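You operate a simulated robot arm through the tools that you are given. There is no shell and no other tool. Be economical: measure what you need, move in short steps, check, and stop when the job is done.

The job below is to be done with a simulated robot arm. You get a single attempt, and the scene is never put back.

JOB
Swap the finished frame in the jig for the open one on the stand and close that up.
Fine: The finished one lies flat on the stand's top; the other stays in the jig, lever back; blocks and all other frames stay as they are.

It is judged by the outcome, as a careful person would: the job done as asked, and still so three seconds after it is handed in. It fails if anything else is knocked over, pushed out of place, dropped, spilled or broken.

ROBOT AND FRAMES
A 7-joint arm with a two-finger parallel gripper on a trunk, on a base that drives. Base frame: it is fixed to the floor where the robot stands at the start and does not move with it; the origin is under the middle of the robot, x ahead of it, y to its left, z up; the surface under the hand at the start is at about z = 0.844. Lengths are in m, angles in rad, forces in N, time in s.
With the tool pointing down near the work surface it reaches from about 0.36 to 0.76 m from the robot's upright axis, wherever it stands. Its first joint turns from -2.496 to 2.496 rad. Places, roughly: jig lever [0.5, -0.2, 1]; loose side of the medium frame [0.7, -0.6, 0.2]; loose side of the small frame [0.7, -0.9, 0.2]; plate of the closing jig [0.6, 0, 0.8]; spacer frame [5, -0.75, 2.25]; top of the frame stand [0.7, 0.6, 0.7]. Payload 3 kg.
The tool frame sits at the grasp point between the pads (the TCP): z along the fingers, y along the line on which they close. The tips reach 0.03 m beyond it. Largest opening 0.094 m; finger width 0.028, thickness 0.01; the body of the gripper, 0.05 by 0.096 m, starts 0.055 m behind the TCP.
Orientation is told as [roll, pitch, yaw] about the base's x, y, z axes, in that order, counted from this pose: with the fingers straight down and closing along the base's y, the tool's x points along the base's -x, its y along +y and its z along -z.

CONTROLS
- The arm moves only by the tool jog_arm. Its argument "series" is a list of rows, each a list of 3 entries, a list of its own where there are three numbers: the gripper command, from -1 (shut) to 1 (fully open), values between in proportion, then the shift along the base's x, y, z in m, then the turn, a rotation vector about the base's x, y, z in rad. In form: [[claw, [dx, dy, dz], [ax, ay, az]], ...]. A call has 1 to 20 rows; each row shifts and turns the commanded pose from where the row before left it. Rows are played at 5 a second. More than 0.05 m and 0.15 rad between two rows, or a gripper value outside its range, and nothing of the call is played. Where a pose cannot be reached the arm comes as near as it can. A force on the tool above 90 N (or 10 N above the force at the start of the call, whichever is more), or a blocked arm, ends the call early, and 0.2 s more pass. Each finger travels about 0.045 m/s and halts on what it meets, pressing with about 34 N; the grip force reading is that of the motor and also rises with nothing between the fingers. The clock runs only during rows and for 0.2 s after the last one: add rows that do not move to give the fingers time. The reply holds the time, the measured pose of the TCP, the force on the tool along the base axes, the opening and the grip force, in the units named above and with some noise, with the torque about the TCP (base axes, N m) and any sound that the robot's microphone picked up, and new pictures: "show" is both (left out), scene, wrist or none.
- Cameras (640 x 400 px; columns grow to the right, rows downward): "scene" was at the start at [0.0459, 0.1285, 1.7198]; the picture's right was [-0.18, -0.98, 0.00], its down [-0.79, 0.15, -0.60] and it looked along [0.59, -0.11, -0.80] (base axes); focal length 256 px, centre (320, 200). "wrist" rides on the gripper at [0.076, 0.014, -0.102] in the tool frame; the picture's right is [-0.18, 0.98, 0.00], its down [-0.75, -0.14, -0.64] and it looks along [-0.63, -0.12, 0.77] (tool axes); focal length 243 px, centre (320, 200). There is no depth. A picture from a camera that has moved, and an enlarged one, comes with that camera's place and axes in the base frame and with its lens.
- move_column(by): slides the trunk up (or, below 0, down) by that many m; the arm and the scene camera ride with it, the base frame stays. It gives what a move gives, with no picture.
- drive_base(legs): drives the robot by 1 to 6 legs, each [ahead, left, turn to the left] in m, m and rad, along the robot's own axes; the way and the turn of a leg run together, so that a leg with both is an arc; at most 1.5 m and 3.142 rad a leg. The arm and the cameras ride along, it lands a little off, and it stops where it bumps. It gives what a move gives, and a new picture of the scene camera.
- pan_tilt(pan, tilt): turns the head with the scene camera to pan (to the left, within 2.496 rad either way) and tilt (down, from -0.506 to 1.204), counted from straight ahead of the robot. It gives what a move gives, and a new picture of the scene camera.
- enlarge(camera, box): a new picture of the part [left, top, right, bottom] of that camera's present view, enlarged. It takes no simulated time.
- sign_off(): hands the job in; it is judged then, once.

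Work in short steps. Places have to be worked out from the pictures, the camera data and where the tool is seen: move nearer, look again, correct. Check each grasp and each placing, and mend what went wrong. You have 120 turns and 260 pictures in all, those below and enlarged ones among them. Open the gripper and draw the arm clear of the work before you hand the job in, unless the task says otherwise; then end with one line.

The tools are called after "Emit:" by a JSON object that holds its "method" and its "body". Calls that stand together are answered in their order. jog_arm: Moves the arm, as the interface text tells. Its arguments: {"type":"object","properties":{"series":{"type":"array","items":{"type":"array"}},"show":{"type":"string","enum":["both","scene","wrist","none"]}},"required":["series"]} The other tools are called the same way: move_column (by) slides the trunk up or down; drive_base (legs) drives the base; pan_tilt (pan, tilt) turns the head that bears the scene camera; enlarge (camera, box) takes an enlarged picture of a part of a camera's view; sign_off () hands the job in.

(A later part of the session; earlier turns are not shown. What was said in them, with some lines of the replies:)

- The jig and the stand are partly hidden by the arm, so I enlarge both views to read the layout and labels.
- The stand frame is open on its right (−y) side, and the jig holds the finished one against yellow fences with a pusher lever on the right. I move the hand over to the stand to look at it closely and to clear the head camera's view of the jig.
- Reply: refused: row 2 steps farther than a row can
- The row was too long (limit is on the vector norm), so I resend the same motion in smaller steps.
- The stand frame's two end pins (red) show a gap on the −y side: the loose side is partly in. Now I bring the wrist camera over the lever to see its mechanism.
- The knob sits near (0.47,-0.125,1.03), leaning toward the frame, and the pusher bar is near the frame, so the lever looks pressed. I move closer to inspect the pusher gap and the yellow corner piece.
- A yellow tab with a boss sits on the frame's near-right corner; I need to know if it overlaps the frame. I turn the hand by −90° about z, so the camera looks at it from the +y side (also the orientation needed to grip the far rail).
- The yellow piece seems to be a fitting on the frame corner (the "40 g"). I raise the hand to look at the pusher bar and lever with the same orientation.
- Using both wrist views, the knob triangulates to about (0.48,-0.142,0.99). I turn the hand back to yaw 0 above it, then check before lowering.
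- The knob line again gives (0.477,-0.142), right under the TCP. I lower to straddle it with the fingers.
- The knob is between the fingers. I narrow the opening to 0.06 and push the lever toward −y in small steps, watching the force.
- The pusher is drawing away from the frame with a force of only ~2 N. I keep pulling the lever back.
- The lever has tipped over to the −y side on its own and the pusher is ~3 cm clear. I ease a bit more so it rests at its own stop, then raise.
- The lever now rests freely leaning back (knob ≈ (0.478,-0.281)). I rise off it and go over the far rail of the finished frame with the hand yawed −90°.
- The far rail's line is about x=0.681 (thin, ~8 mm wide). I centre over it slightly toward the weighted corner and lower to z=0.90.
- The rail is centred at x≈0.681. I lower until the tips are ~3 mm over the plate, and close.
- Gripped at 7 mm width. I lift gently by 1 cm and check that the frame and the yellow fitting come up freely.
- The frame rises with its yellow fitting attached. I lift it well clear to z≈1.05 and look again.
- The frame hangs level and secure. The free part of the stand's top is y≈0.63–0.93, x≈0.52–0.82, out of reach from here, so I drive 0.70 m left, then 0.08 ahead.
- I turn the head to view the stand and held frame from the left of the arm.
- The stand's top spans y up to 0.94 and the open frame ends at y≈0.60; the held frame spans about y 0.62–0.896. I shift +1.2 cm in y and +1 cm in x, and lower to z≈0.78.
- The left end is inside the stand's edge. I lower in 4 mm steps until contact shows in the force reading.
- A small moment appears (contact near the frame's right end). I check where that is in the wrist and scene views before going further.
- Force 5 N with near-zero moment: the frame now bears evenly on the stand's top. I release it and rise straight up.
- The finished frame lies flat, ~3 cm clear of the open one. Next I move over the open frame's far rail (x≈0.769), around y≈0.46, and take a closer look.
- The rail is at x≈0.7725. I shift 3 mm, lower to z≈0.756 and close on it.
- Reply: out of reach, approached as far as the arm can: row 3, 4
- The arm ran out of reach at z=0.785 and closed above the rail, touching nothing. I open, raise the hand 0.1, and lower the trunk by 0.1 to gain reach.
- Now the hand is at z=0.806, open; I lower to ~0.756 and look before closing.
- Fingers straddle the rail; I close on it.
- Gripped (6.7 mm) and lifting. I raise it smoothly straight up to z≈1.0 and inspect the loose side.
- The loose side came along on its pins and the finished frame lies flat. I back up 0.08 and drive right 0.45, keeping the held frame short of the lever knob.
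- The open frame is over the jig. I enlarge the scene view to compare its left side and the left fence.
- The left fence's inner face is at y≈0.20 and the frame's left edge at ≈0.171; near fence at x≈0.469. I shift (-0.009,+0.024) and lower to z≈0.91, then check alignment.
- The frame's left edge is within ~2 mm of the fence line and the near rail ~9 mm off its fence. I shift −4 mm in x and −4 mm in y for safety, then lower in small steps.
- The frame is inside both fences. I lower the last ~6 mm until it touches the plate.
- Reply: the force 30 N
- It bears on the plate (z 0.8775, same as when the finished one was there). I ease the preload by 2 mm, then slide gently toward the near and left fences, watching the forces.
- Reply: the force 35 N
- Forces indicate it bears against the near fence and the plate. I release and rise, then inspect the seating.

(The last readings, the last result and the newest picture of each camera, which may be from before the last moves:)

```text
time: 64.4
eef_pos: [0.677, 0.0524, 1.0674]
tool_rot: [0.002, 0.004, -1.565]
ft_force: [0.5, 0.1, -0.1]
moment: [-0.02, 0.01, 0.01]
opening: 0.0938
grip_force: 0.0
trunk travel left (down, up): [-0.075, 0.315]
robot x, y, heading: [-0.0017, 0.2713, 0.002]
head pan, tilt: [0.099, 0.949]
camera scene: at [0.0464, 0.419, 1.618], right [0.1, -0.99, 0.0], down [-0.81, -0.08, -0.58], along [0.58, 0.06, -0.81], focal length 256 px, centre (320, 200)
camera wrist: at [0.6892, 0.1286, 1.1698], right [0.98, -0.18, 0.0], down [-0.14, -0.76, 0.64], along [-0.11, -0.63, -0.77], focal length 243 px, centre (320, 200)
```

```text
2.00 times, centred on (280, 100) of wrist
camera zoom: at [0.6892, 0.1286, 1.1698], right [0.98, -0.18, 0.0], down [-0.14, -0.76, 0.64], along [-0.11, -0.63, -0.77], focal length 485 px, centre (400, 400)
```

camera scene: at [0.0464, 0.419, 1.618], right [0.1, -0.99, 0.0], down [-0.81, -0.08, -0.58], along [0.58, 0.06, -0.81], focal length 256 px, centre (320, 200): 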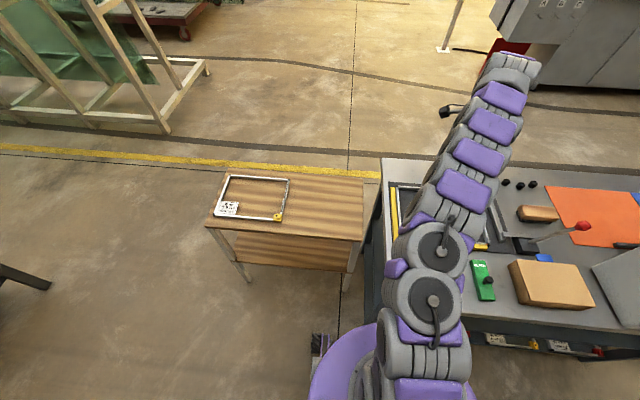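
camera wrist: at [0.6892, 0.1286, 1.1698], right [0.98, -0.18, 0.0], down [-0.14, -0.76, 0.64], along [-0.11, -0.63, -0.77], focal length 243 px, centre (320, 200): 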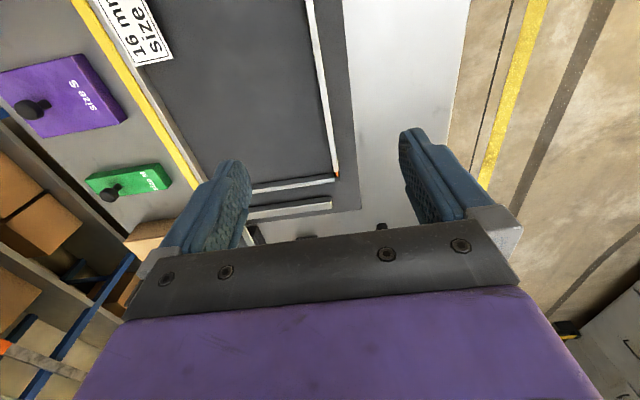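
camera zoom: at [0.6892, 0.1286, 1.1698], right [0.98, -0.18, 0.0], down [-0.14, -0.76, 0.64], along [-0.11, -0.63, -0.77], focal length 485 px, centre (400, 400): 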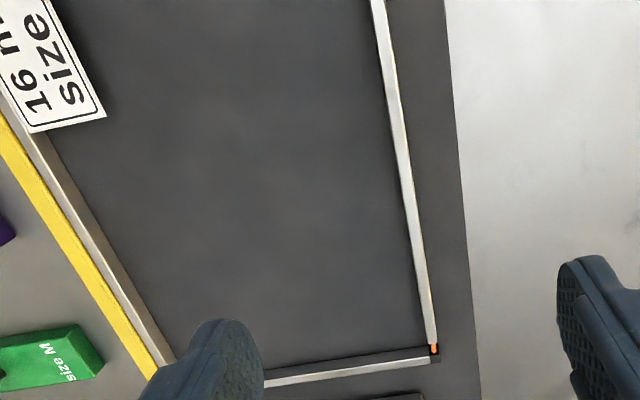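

The frame sits against the near fence with the loose side still open (orange pin showing). I drive back right by 0.27 so the lever is well in reach.

Emit:
{"method": "drive_base", "body": {"legs": [[0, -0.27, 0]]}}

Emit:
{"method": "jog_arm", "body": {"series": [[1, [-0.018, 0, 0.01], [0, 0, 0.143]], [1, [-0.018, 0, 0.01], [0, 0, 0.143]], [1, [-0.018, 0, 0.01], [0, 0, 0.143]], [1, [-0.018, 0, 0], [0, 0, 0.143]], [1, [-0.018, 0, 0], [0, 0, 0.143]], [1, [-0.018, 0, 0], [0, 0, 0.143]], [1, [-0.018, 0, 0], [0, 0, 0.143]], [1, [-0.018, 0, 0], [0, 0, 0.143]], [1, [-0.018, 0, 0], [0, 0, 0.143]], [1, [-0.018, 0, 0], [0, 0, 0.143]], [1, [-0.018, 0, 0], [0, 0, 0.137]], [1, [0, 0, 0], [0, 0, 0]]]}}

```text
time: 66.3
eef_pos: [0.6766, -0.197, 1.0712]
tool_rot: [0.0, -0.012, -1.561]
ft_force: [0.6, -0.1, 1.2]
moment: [-0.02, 0.01, 0.01]
opening: 0.0939
grip_force: 0.0
trunk travel left (down, up): [-0.075, 0.315]
robot x, y, heading: [0.0033, 0.0036, 0.0]
head pan, tilt: [0.099, 0.949]
camera scene: at [0.0471, 0.1777, 1.6156], right [0.1, -0.99, 0.01], down [-0.81, -0.09, -0.58], along [0.58, 0.05, -0.82], focal length 256 px, centre (320, 200)
```

scene: 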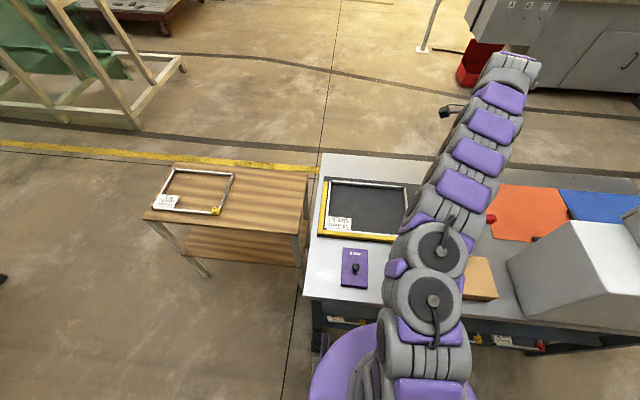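

```text
time: 68.9
eef_pos: [0.4773, -0.2123, 1.0995]
tool_rot: [0.004, 0.005, 0.007]
ft_force: [-0.4, 0.2, 0.3]
moment: [0.0, -0.02, 0.01]
opening: 0.0939
grip_force: 0.0
trunk travel left (down, up): [-0.075, 0.315]
robot x, y, heading: [-0.0002, 0.0039, -0.002]
head pan, tilt: [0.099, 0.949]
camera scene: at [0.0457, 0.1527, 1.6181], right [0.1, -0.99, 0.0], down [-0.81, -0.08, -0.58], along [0.58, 0.06, -0.81], focal length 256 px, centre (320, 200)
camera wrist: at [0.4012, -0.1992, 1.2009], right [0.18, 0.98, 0.01], down [0.76, -0.14, 0.64], along [0.63, -0.11, -0.77], focal length 243 px, centre (320, 200)
```

scene: 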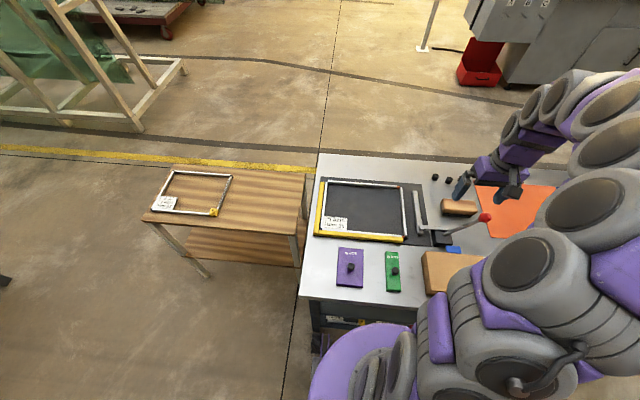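
wrist: 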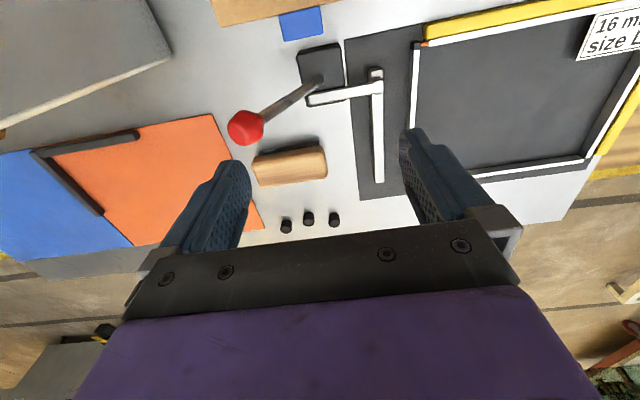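

The scene camera now sees the whole jig; I enlarge it to check the seating of the frame. The knob still resolves to (0.478,-0.28).

Emit:
{"method": "enlarge", "body": {"camera": "scene", "box": [300, 160, 460, 260]}}

Emit:
{"method": "jog_arm", "body": {"series": [[1, [0, -0.04, 0], [0, 0, 0]], [1, [0, -0.027, 0], [0, 0, 0]], [1, [0, 0, -0.04], [0, 0, 0]], [1, [0, 0, -0.04], [0, 0, 0]], [1, [0, 0, -0.03], [0, 0, 0]], [1, [0, 0, 0], [0, 0, 0]]], "show": "wrist"}}

```text
4.00 times, centred on (380, 210) of scene
camera zoom: at [0.0457, 0.1527, 1.6181], right [0.1, -0.99, 0.0], down [-0.81, -0.08, -0.58], along [0.58, 0.06, -0.81], focal length 1024 px, centre (80, 160)
```

zoom: 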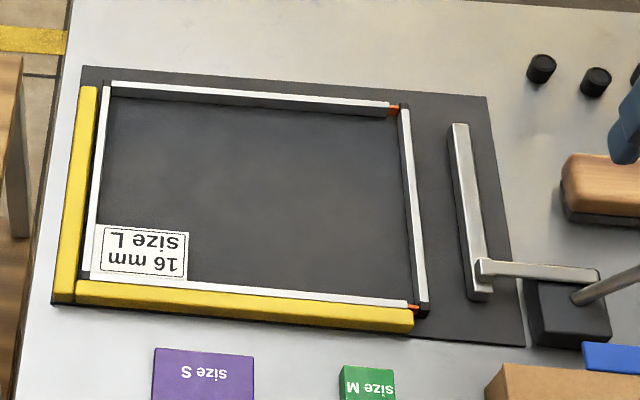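

```text
time: 70.3
eef_pos: [0.4771, -0.2796, 0.9888]
tool_rot: [0.006, 0.002, 0.003]
ft_force: [-0.1, 0.8, 0.2]
moment: [-0.01, -0.02, 0.02]
opening: 0.0939
grip_force: 0.1
trunk travel left (down, up): [-0.075, 0.315]
robot x, y, heading: [-0.0037, 0.0034, 0.003]
head pan, tilt: [0.099, 0.949]
camera wrist: at [0.4011, -0.2651, 1.0914], right [0.18, 0.98, 0.01], down [0.76, -0.14, 0.64], along [0.63, -0.11, -0.77], focal length 243 px, centre (320, 200)
```

wrist: 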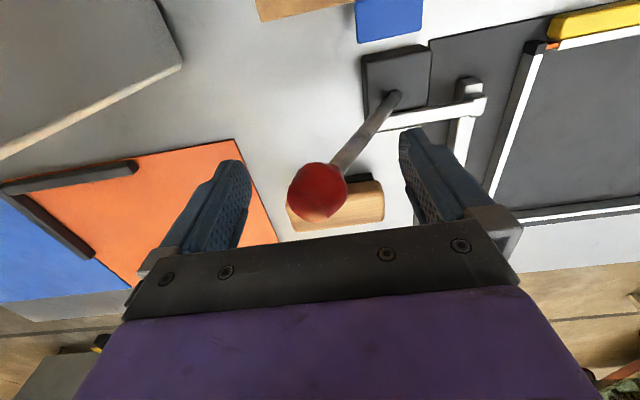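

The frame is snug in the fence corner. I narrow the fingers around the knob and push the lever forward (+y), first part.

Emit:
{"method": "jog_arm", "body": {"series": [[0.28, [0, 0, 0], [0, 0, 0]], [0.28, [0, 0, 0.005], [0, 0, 0]], [0.28, [0, 0.015, 0.005], [0, 0, 0]], [0.28, [0, 0.015, 0.003], [0, 0, 0]], [0.28, [0, 0.015, 0.003], [0, 0, 0]], [0.28, [0, 0.015, 0.001], [0, 0, 0]], [0.28, [0, 0.015, 0], [0, 0, 0]], [0.28, [0, 0, 0], [0, 0, 0]]]}}

```text
time: 72.1
eef_pos: [0.4768, -0.2042, 1.0053]
tool_rot: [0.008, 0.004, 0.003]
ft_force: [-0.3, -0.1, 0.0]
moment: [0.0, 0.01, -0.03]
opening: 0.0603
grip_force: 0.0
trunk travel left (down, up): [-0.075, 0.315]
robot x, y, heading: [0.0002, 0.0064, 0.005]
head pan, tilt: [0.099, 0.949]
camera scene: at [0.0456, 0.1533, 1.6181], right [0.1, -0.99, 0.0], down [-0.81, -0.08, -0.58], along [0.58, 0.06, -0.81], focal length 256 px, centre (320, 200)
camera wrist: at [0.4007, -0.1908, 1.1085], right [0.18, 0.98, 0.01], down [0.76, -0.14, 0.64], along [0.63, -0.11, -0.77], focal length 243 px, centre (320, 200)
```

scene: 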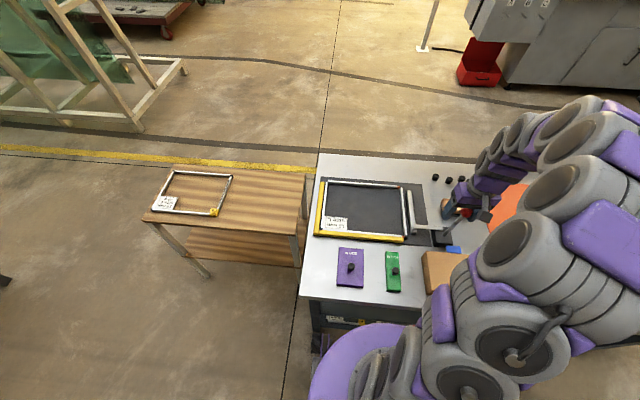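
wrist: 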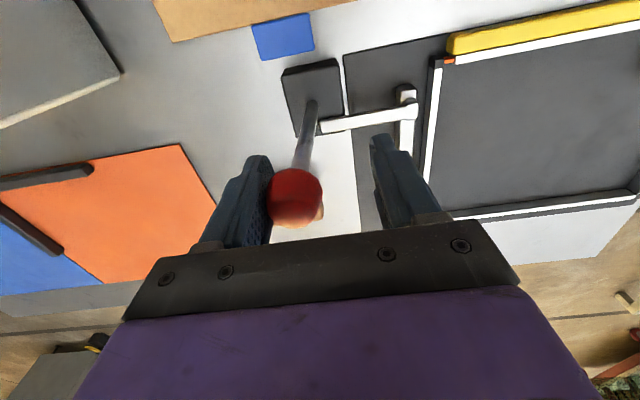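

The lever is just past upright and the pusher approaches the loose side. I continue in smaller steps, letting the force build.

Emit:
{"method": "jog_arm", "body": {"series": [[0.28, [0, 0.012, 0], [0, 0, 0]], [0.28, [0, 0.012, -0.001], [0, 0, 0]], [0.28, [0, 0.01, -0.002], [0, 0, 0]], [0.28, [0, 0.01, -0.002], [0, 0, 0]], [0.28, [0, 0.008, -0.003], [0, 0, 0]], [0.28, [0, 0.006, -0.003], [0, 0, 0]], [0.28, [0, 0, 0], [0, 0, 0]]]}}

Emit:
{"method": "enlarge", "body": {"camera": "scene", "box": [300, 160, 460, 260]}}

```text
time: 73.7
eef_pos: [0.4783, -0.1468, 0.9954]
tool_rot: [0.005, 0.002, 0.005]
ft_force: [-0.5, 0.3, 0.1]
moment: [0.03, -0.03, -0.04]
opening: 0.0605
grip_force: 0.0
trunk travel left (down, up): [-0.075, 0.315]
robot x, y, heading: [-0.0002, 0.0082, 0.007]
head pan, tilt: [0.099, 0.949]
camera scene: at [0.0456, 0.1536, 1.6181], right [0.1, -0.99, 0.0], down [-0.81, -0.08, -0.58], along [0.58, 0.06, -0.81], focal length 256 px, centre (320, 200)
camera wrist: at [0.4007, -0.133, 1.097], right [0.18, 0.98, 0.01], down [0.76, -0.14, 0.64], along [0.63, -0.11, -0.77], focal length 243 px, centre (320, 200)
```

scene: 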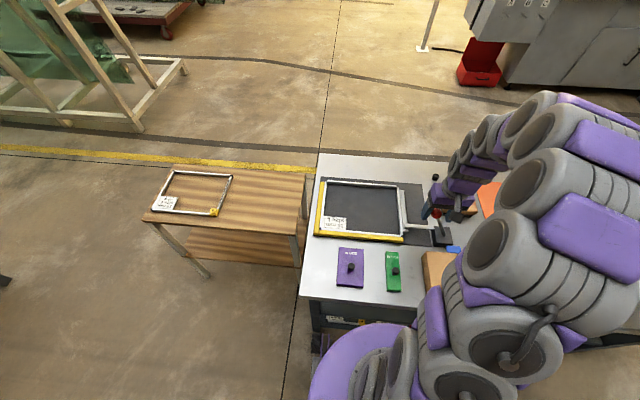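
wrist: 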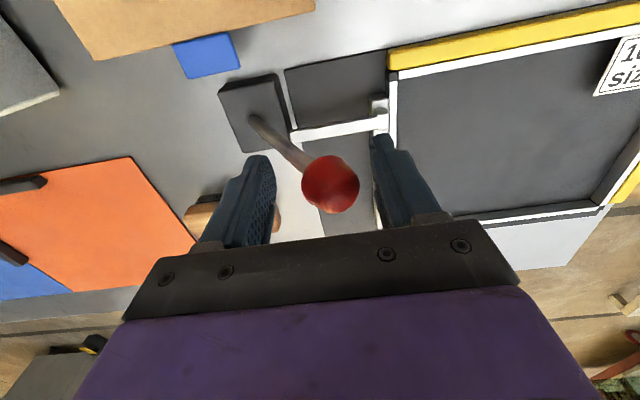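

```text
4.00 times, centred on (380, 210) of scene
camera zoom: at [0.0456, 0.1536, 1.6181], right [0.1, -0.99, 0.0], down [-0.81, -0.08, -0.58], along [0.58, 0.06, -0.81], focal length 1024 px, centre (80, 160)
```

zoom: 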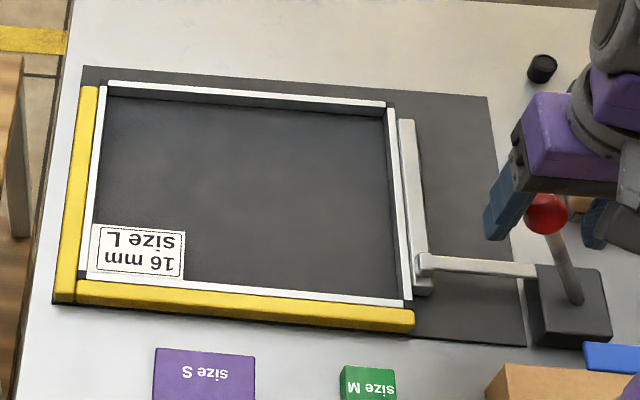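

The lever has swung over and the pins no longer show. To be sure it is fully home, I press the lever a bit further until it resists.

Emit:
{"method": "jog_arm", "body": {"series": [[0.28, [0, 0.006, -0.002], [0, 0, 0]], [0.28, [0, 0.006, -0.002], [0, 0, 0]], [0.28, [0, 0.004, 0], [0, 0, 0]], [0.28, [0, 0.004, 0], [0, 0, 0]], [0.28, [0, 0.004, 0], [0, 0, 0]], [0.28, [0, 0, 0], [0, 0, 0]]], "show": "wrist"}}

Emit:
{"method": "enlarge", "body": {"camera": "scene", "box": [370, 170, 450, 220]}}

Emit:
{"method": "enlarge", "body": {"camera": "scene", "box": [370, 215, 450, 265]}}

```text
time: 75.1
eef_pos: [0.4771, -0.1261, 0.9908]
tool_rot: [0.006, 0.002, 0.004]
ft_force: [-2.7, -26.9, 4.5]
moment: [-0.95, 0.06, -0.16]
opening: 0.0756
grip_force: 13.6
trunk travel left (down, up): [-0.075, 0.315]
robot x, y, heading: [0.0041, 0.0056, -0.004]
head pan, tilt: [0.099, 0.949]
camera wrist: at [0.4001, -0.1129, 1.0932], right [0.18, 0.98, 0.01], down [0.76, -0.14, 0.64], along [0.63, -0.11, -0.77], focal length 243 px, centre (320, 200)
```

wrist: 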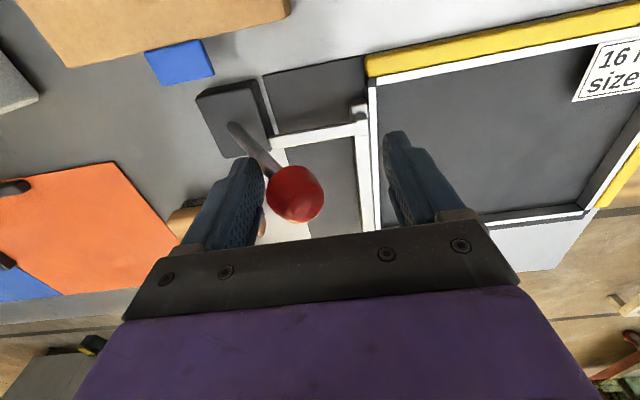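

```text
8.00 times, centred on (410, 195) of scene
camera zoom: at [0.0446, 0.1418, 1.6192], right [0.1, -0.99, -0.01], down [-0.81, -0.08, -0.58], along [0.58, 0.07, -0.81], focal length 2049 px, centre (-400, 240)
```

zoom: 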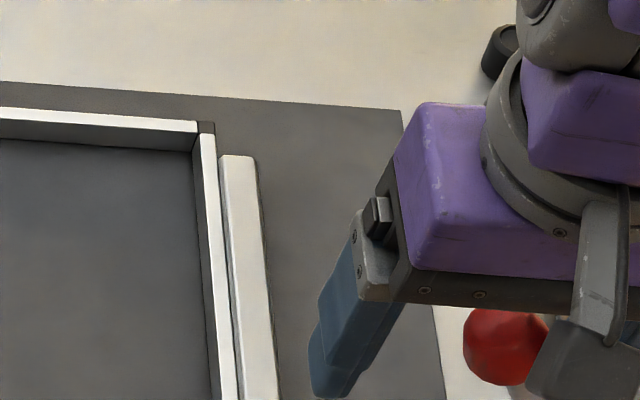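

```text
8.00 times, centred on (410, 240) of scene
camera zoom: at [0.0446, 0.1418, 1.6192], right [0.1, -0.99, -0.01], down [-0.81, -0.08, -0.58], along [0.58, 0.07, -0.81], focal length 2049 px, centre (-400, -120)
```

zoom: 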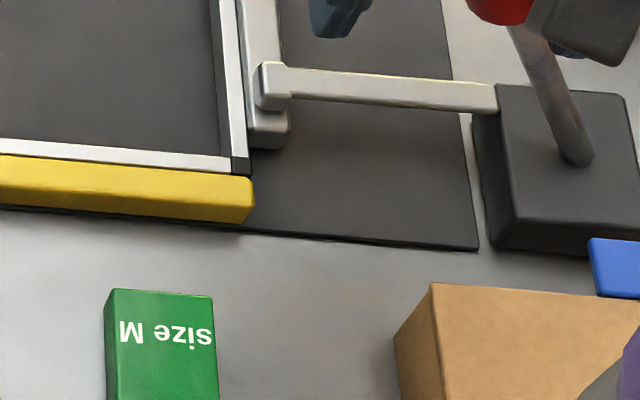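

Resisting at 27 N with the knob at its original forward place, and both corners are tight: the frame is closed. Now I pull the lever back.

Emit:
{"method": "jog_arm", "body": {"series": [[0.28, [0, -0.01, 0.002], [0, 0, 0]], [0.28, [0, -0.015, 0.002], [0, 0, 0]], [0.28, [0, -0.015, 0.004], [0, 0, 0]], [0.28, [0, -0.015, 0.003], [0, 0, 0]], [0.28, [0, -0.015, 0.003], [0, 0, 0]], [0.28, [0, -0.015, 0], [0, 0, 0]], [0.28, [0, -0.015, 0], [0, 0, 0]], [0.28, [0, -0.015, -0.002], [0, 0, 0]], [0.28, [0, -0.015, -0.002], [0, 0, 0]], [0.28, [0, -0.015, -0.002], [0, 0, 0]], [0.28, [0, -0.005, 0], [0, 0, 0]], [0.6, [0, 0, 0], [0, 0, 0]], [0.6, [0, 0, 0], [0, 0, 0]]]}}

Emit:
{"method": "enlarge", "body": {"camera": "scene", "box": [300, 160, 460, 260]}}

```text
time: 77.9
eef_pos: [0.4763, -0.2737, 0.9996]
tool_rot: [0.007, 0.004, 0.004]
ft_force: [-0.9, -0.3, 0.1]
moment: [0.0, 0.04, 0.0]
opening: 0.0752
grip_force: 0.0
trunk travel left (down, up): [-0.075, 0.315]
robot x, y, heading: [-0.0023, 0.0063, 0.004]
head pan, tilt: [0.099, 0.949]
camera scene: at [0.0456, 0.1521, 1.6182], right [0.1, -0.99, 0.0], down [-0.81, -0.08, -0.58], along [0.58, 0.06, -0.81], focal length 256 px, centre (320, 200)
camera wrist: at [0.4006, -0.2597, 1.101], right [0.18, 0.98, 0.01], down [0.76, -0.14, 0.64], along [0.63, -0.11, -0.77], focal length 243 px, centre (320, 200)
```

scene: 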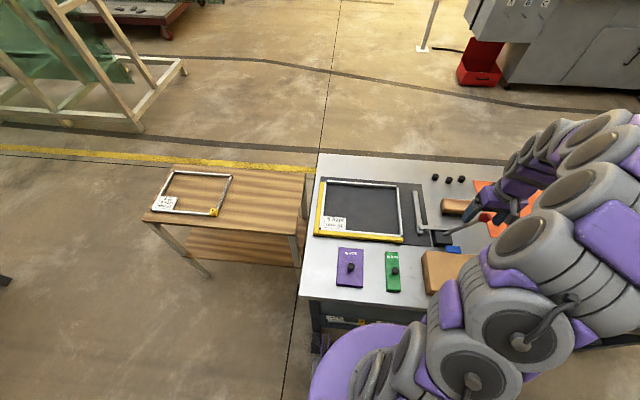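
wrist: 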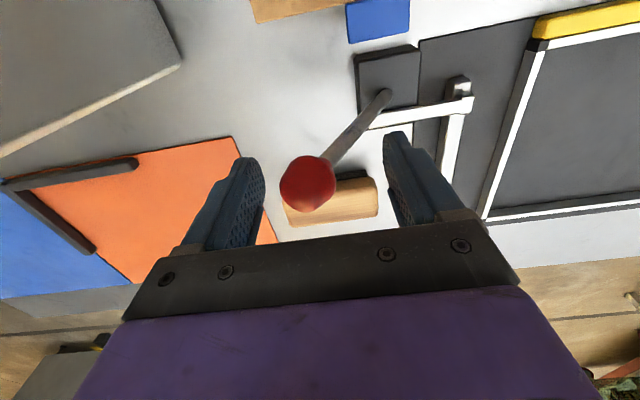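

```text
4.00 times, centred on (380, 210) of scene
camera zoom: at [0.0456, 0.1521, 1.6182], right [0.1, -0.99, 0.0], down [-0.81, -0.08, -0.58], along [0.58, 0.06, -0.81], focal length 1024 px, centre (80, 160)
```

zoom: 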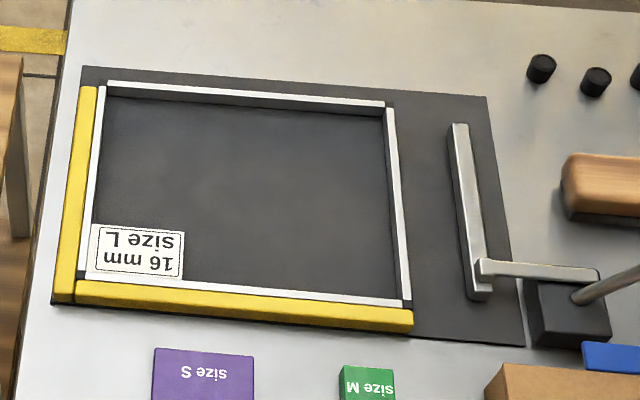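

The lever is back, the frame is closed and still in the jig. I open fully, rise clear, and check the finished frame on the stand.

Emit:
{"method": "jog_arm", "body": {"series": [[1, [0, 0, 0], [0, 0, 0]], [1, [0, 0, 0.04], [0, 0, 0]], [1, [0, 0, 0.045], [0, 0, 0]], [1, [0, 0, 0.045], [0, 0, 0]], [1, [0, 0, 0.045], [0, 0, 0]], [1, [0, 0, 0], [0, 0, 0]]]}}

Emit:
{"method": "enlarge", "body": {"camera": "scene", "box": [130, 140, 290, 240]}}

Emit:
{"method": "enlarge", "body": {"camera": "scene", "box": [300, 150, 540, 300]}}

```text
time: 79.3
eef_pos: [0.4791, -0.2728, 1.1737]
tool_rot: [0.006, 0.003, 0.003]
ft_force: [0.1, -0.2, -0.1]
moment: [-0.01, 0.0, 0.0]
opening: 0.0941
grip_force: 0.1
trunk travel left (down, up): [-0.075, 0.315]
robot x, y, heading: [-0.002, 0.0058, 0.005]
head pan, tilt: [0.099, 0.949]
camera scene: at [0.0455, 0.1528, 1.6182], right [0.1, -0.99, 0.0], down [-0.81, -0.08, -0.58], along [0.58, 0.06, -0.81], focal length 256 px, centre (320, 200)
camera wrist: at [0.4019, -0.2596, 1.2768], right [0.18, 0.98, 0.01], down [0.76, -0.14, 0.64], along [0.63, -0.11, -0.77], focal length 243 px, centre (320, 200)
```

scene: 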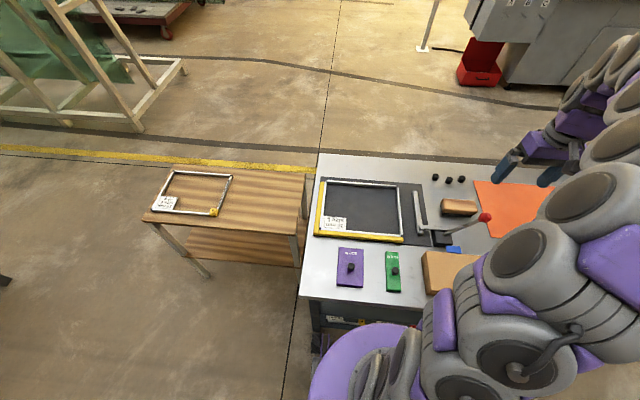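
wrist: 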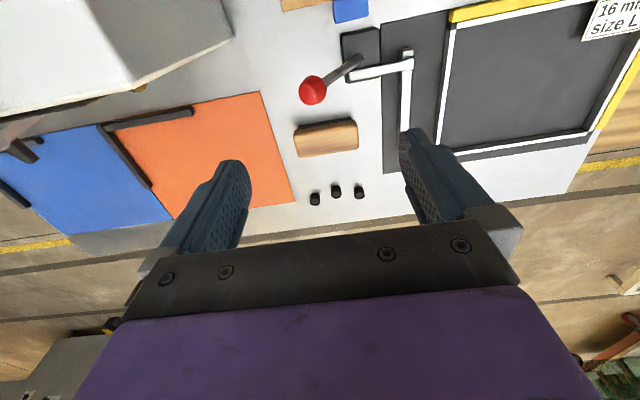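

```text
4.00 times, centred on (210, 190) of scene
camera zoom: at [0.0455, 0.1528, 1.6182], right [0.1, -0.99, 0.0], down [-0.81, -0.08, -0.58], along [0.58, 0.06, -0.81], focal length 1024 px, centre (760, 240)
```

zoom: 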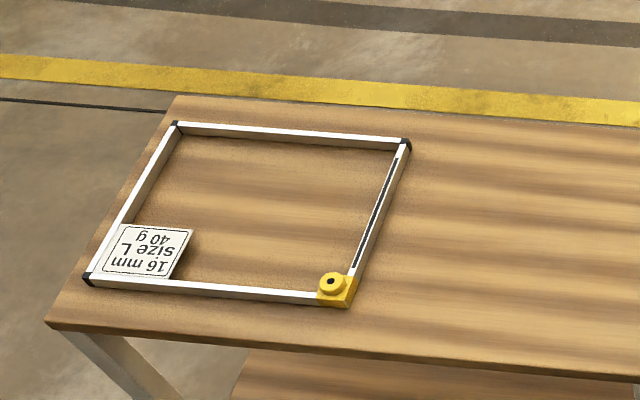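

```text
2.67 times, centred on (420, 225) of scene
camera zoom: at [0.0455, 0.1528, 1.6182], right [0.1, -0.99, 0.0], down [-0.81, -0.08, -0.58], along [0.58, 0.06, -0.81], focal length 683 px, centre (53, 133)
```

zoom: 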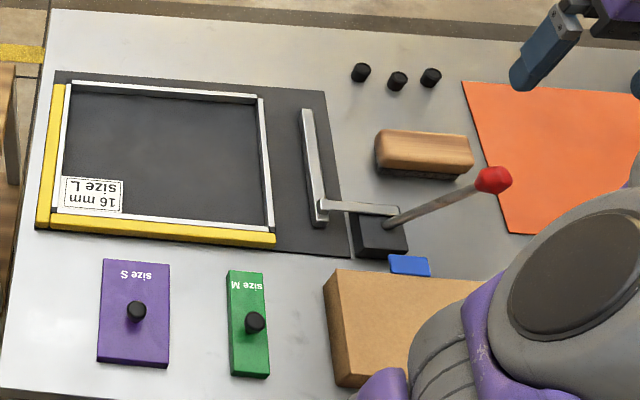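

Everything is as asked: the finished frame lies flat on the stand, the other is closed in the jig with the lever back, the blocks are untouched, and the arm is clear with the gripper open. I hand the job in.

Emit:
{"method": "sign_off", "body": {}}

```text
The job is handed in.
```

The finished frame lies flat on the stand, and the other frame is closed in the jig with the lever back; I saw nothing else disturbed.
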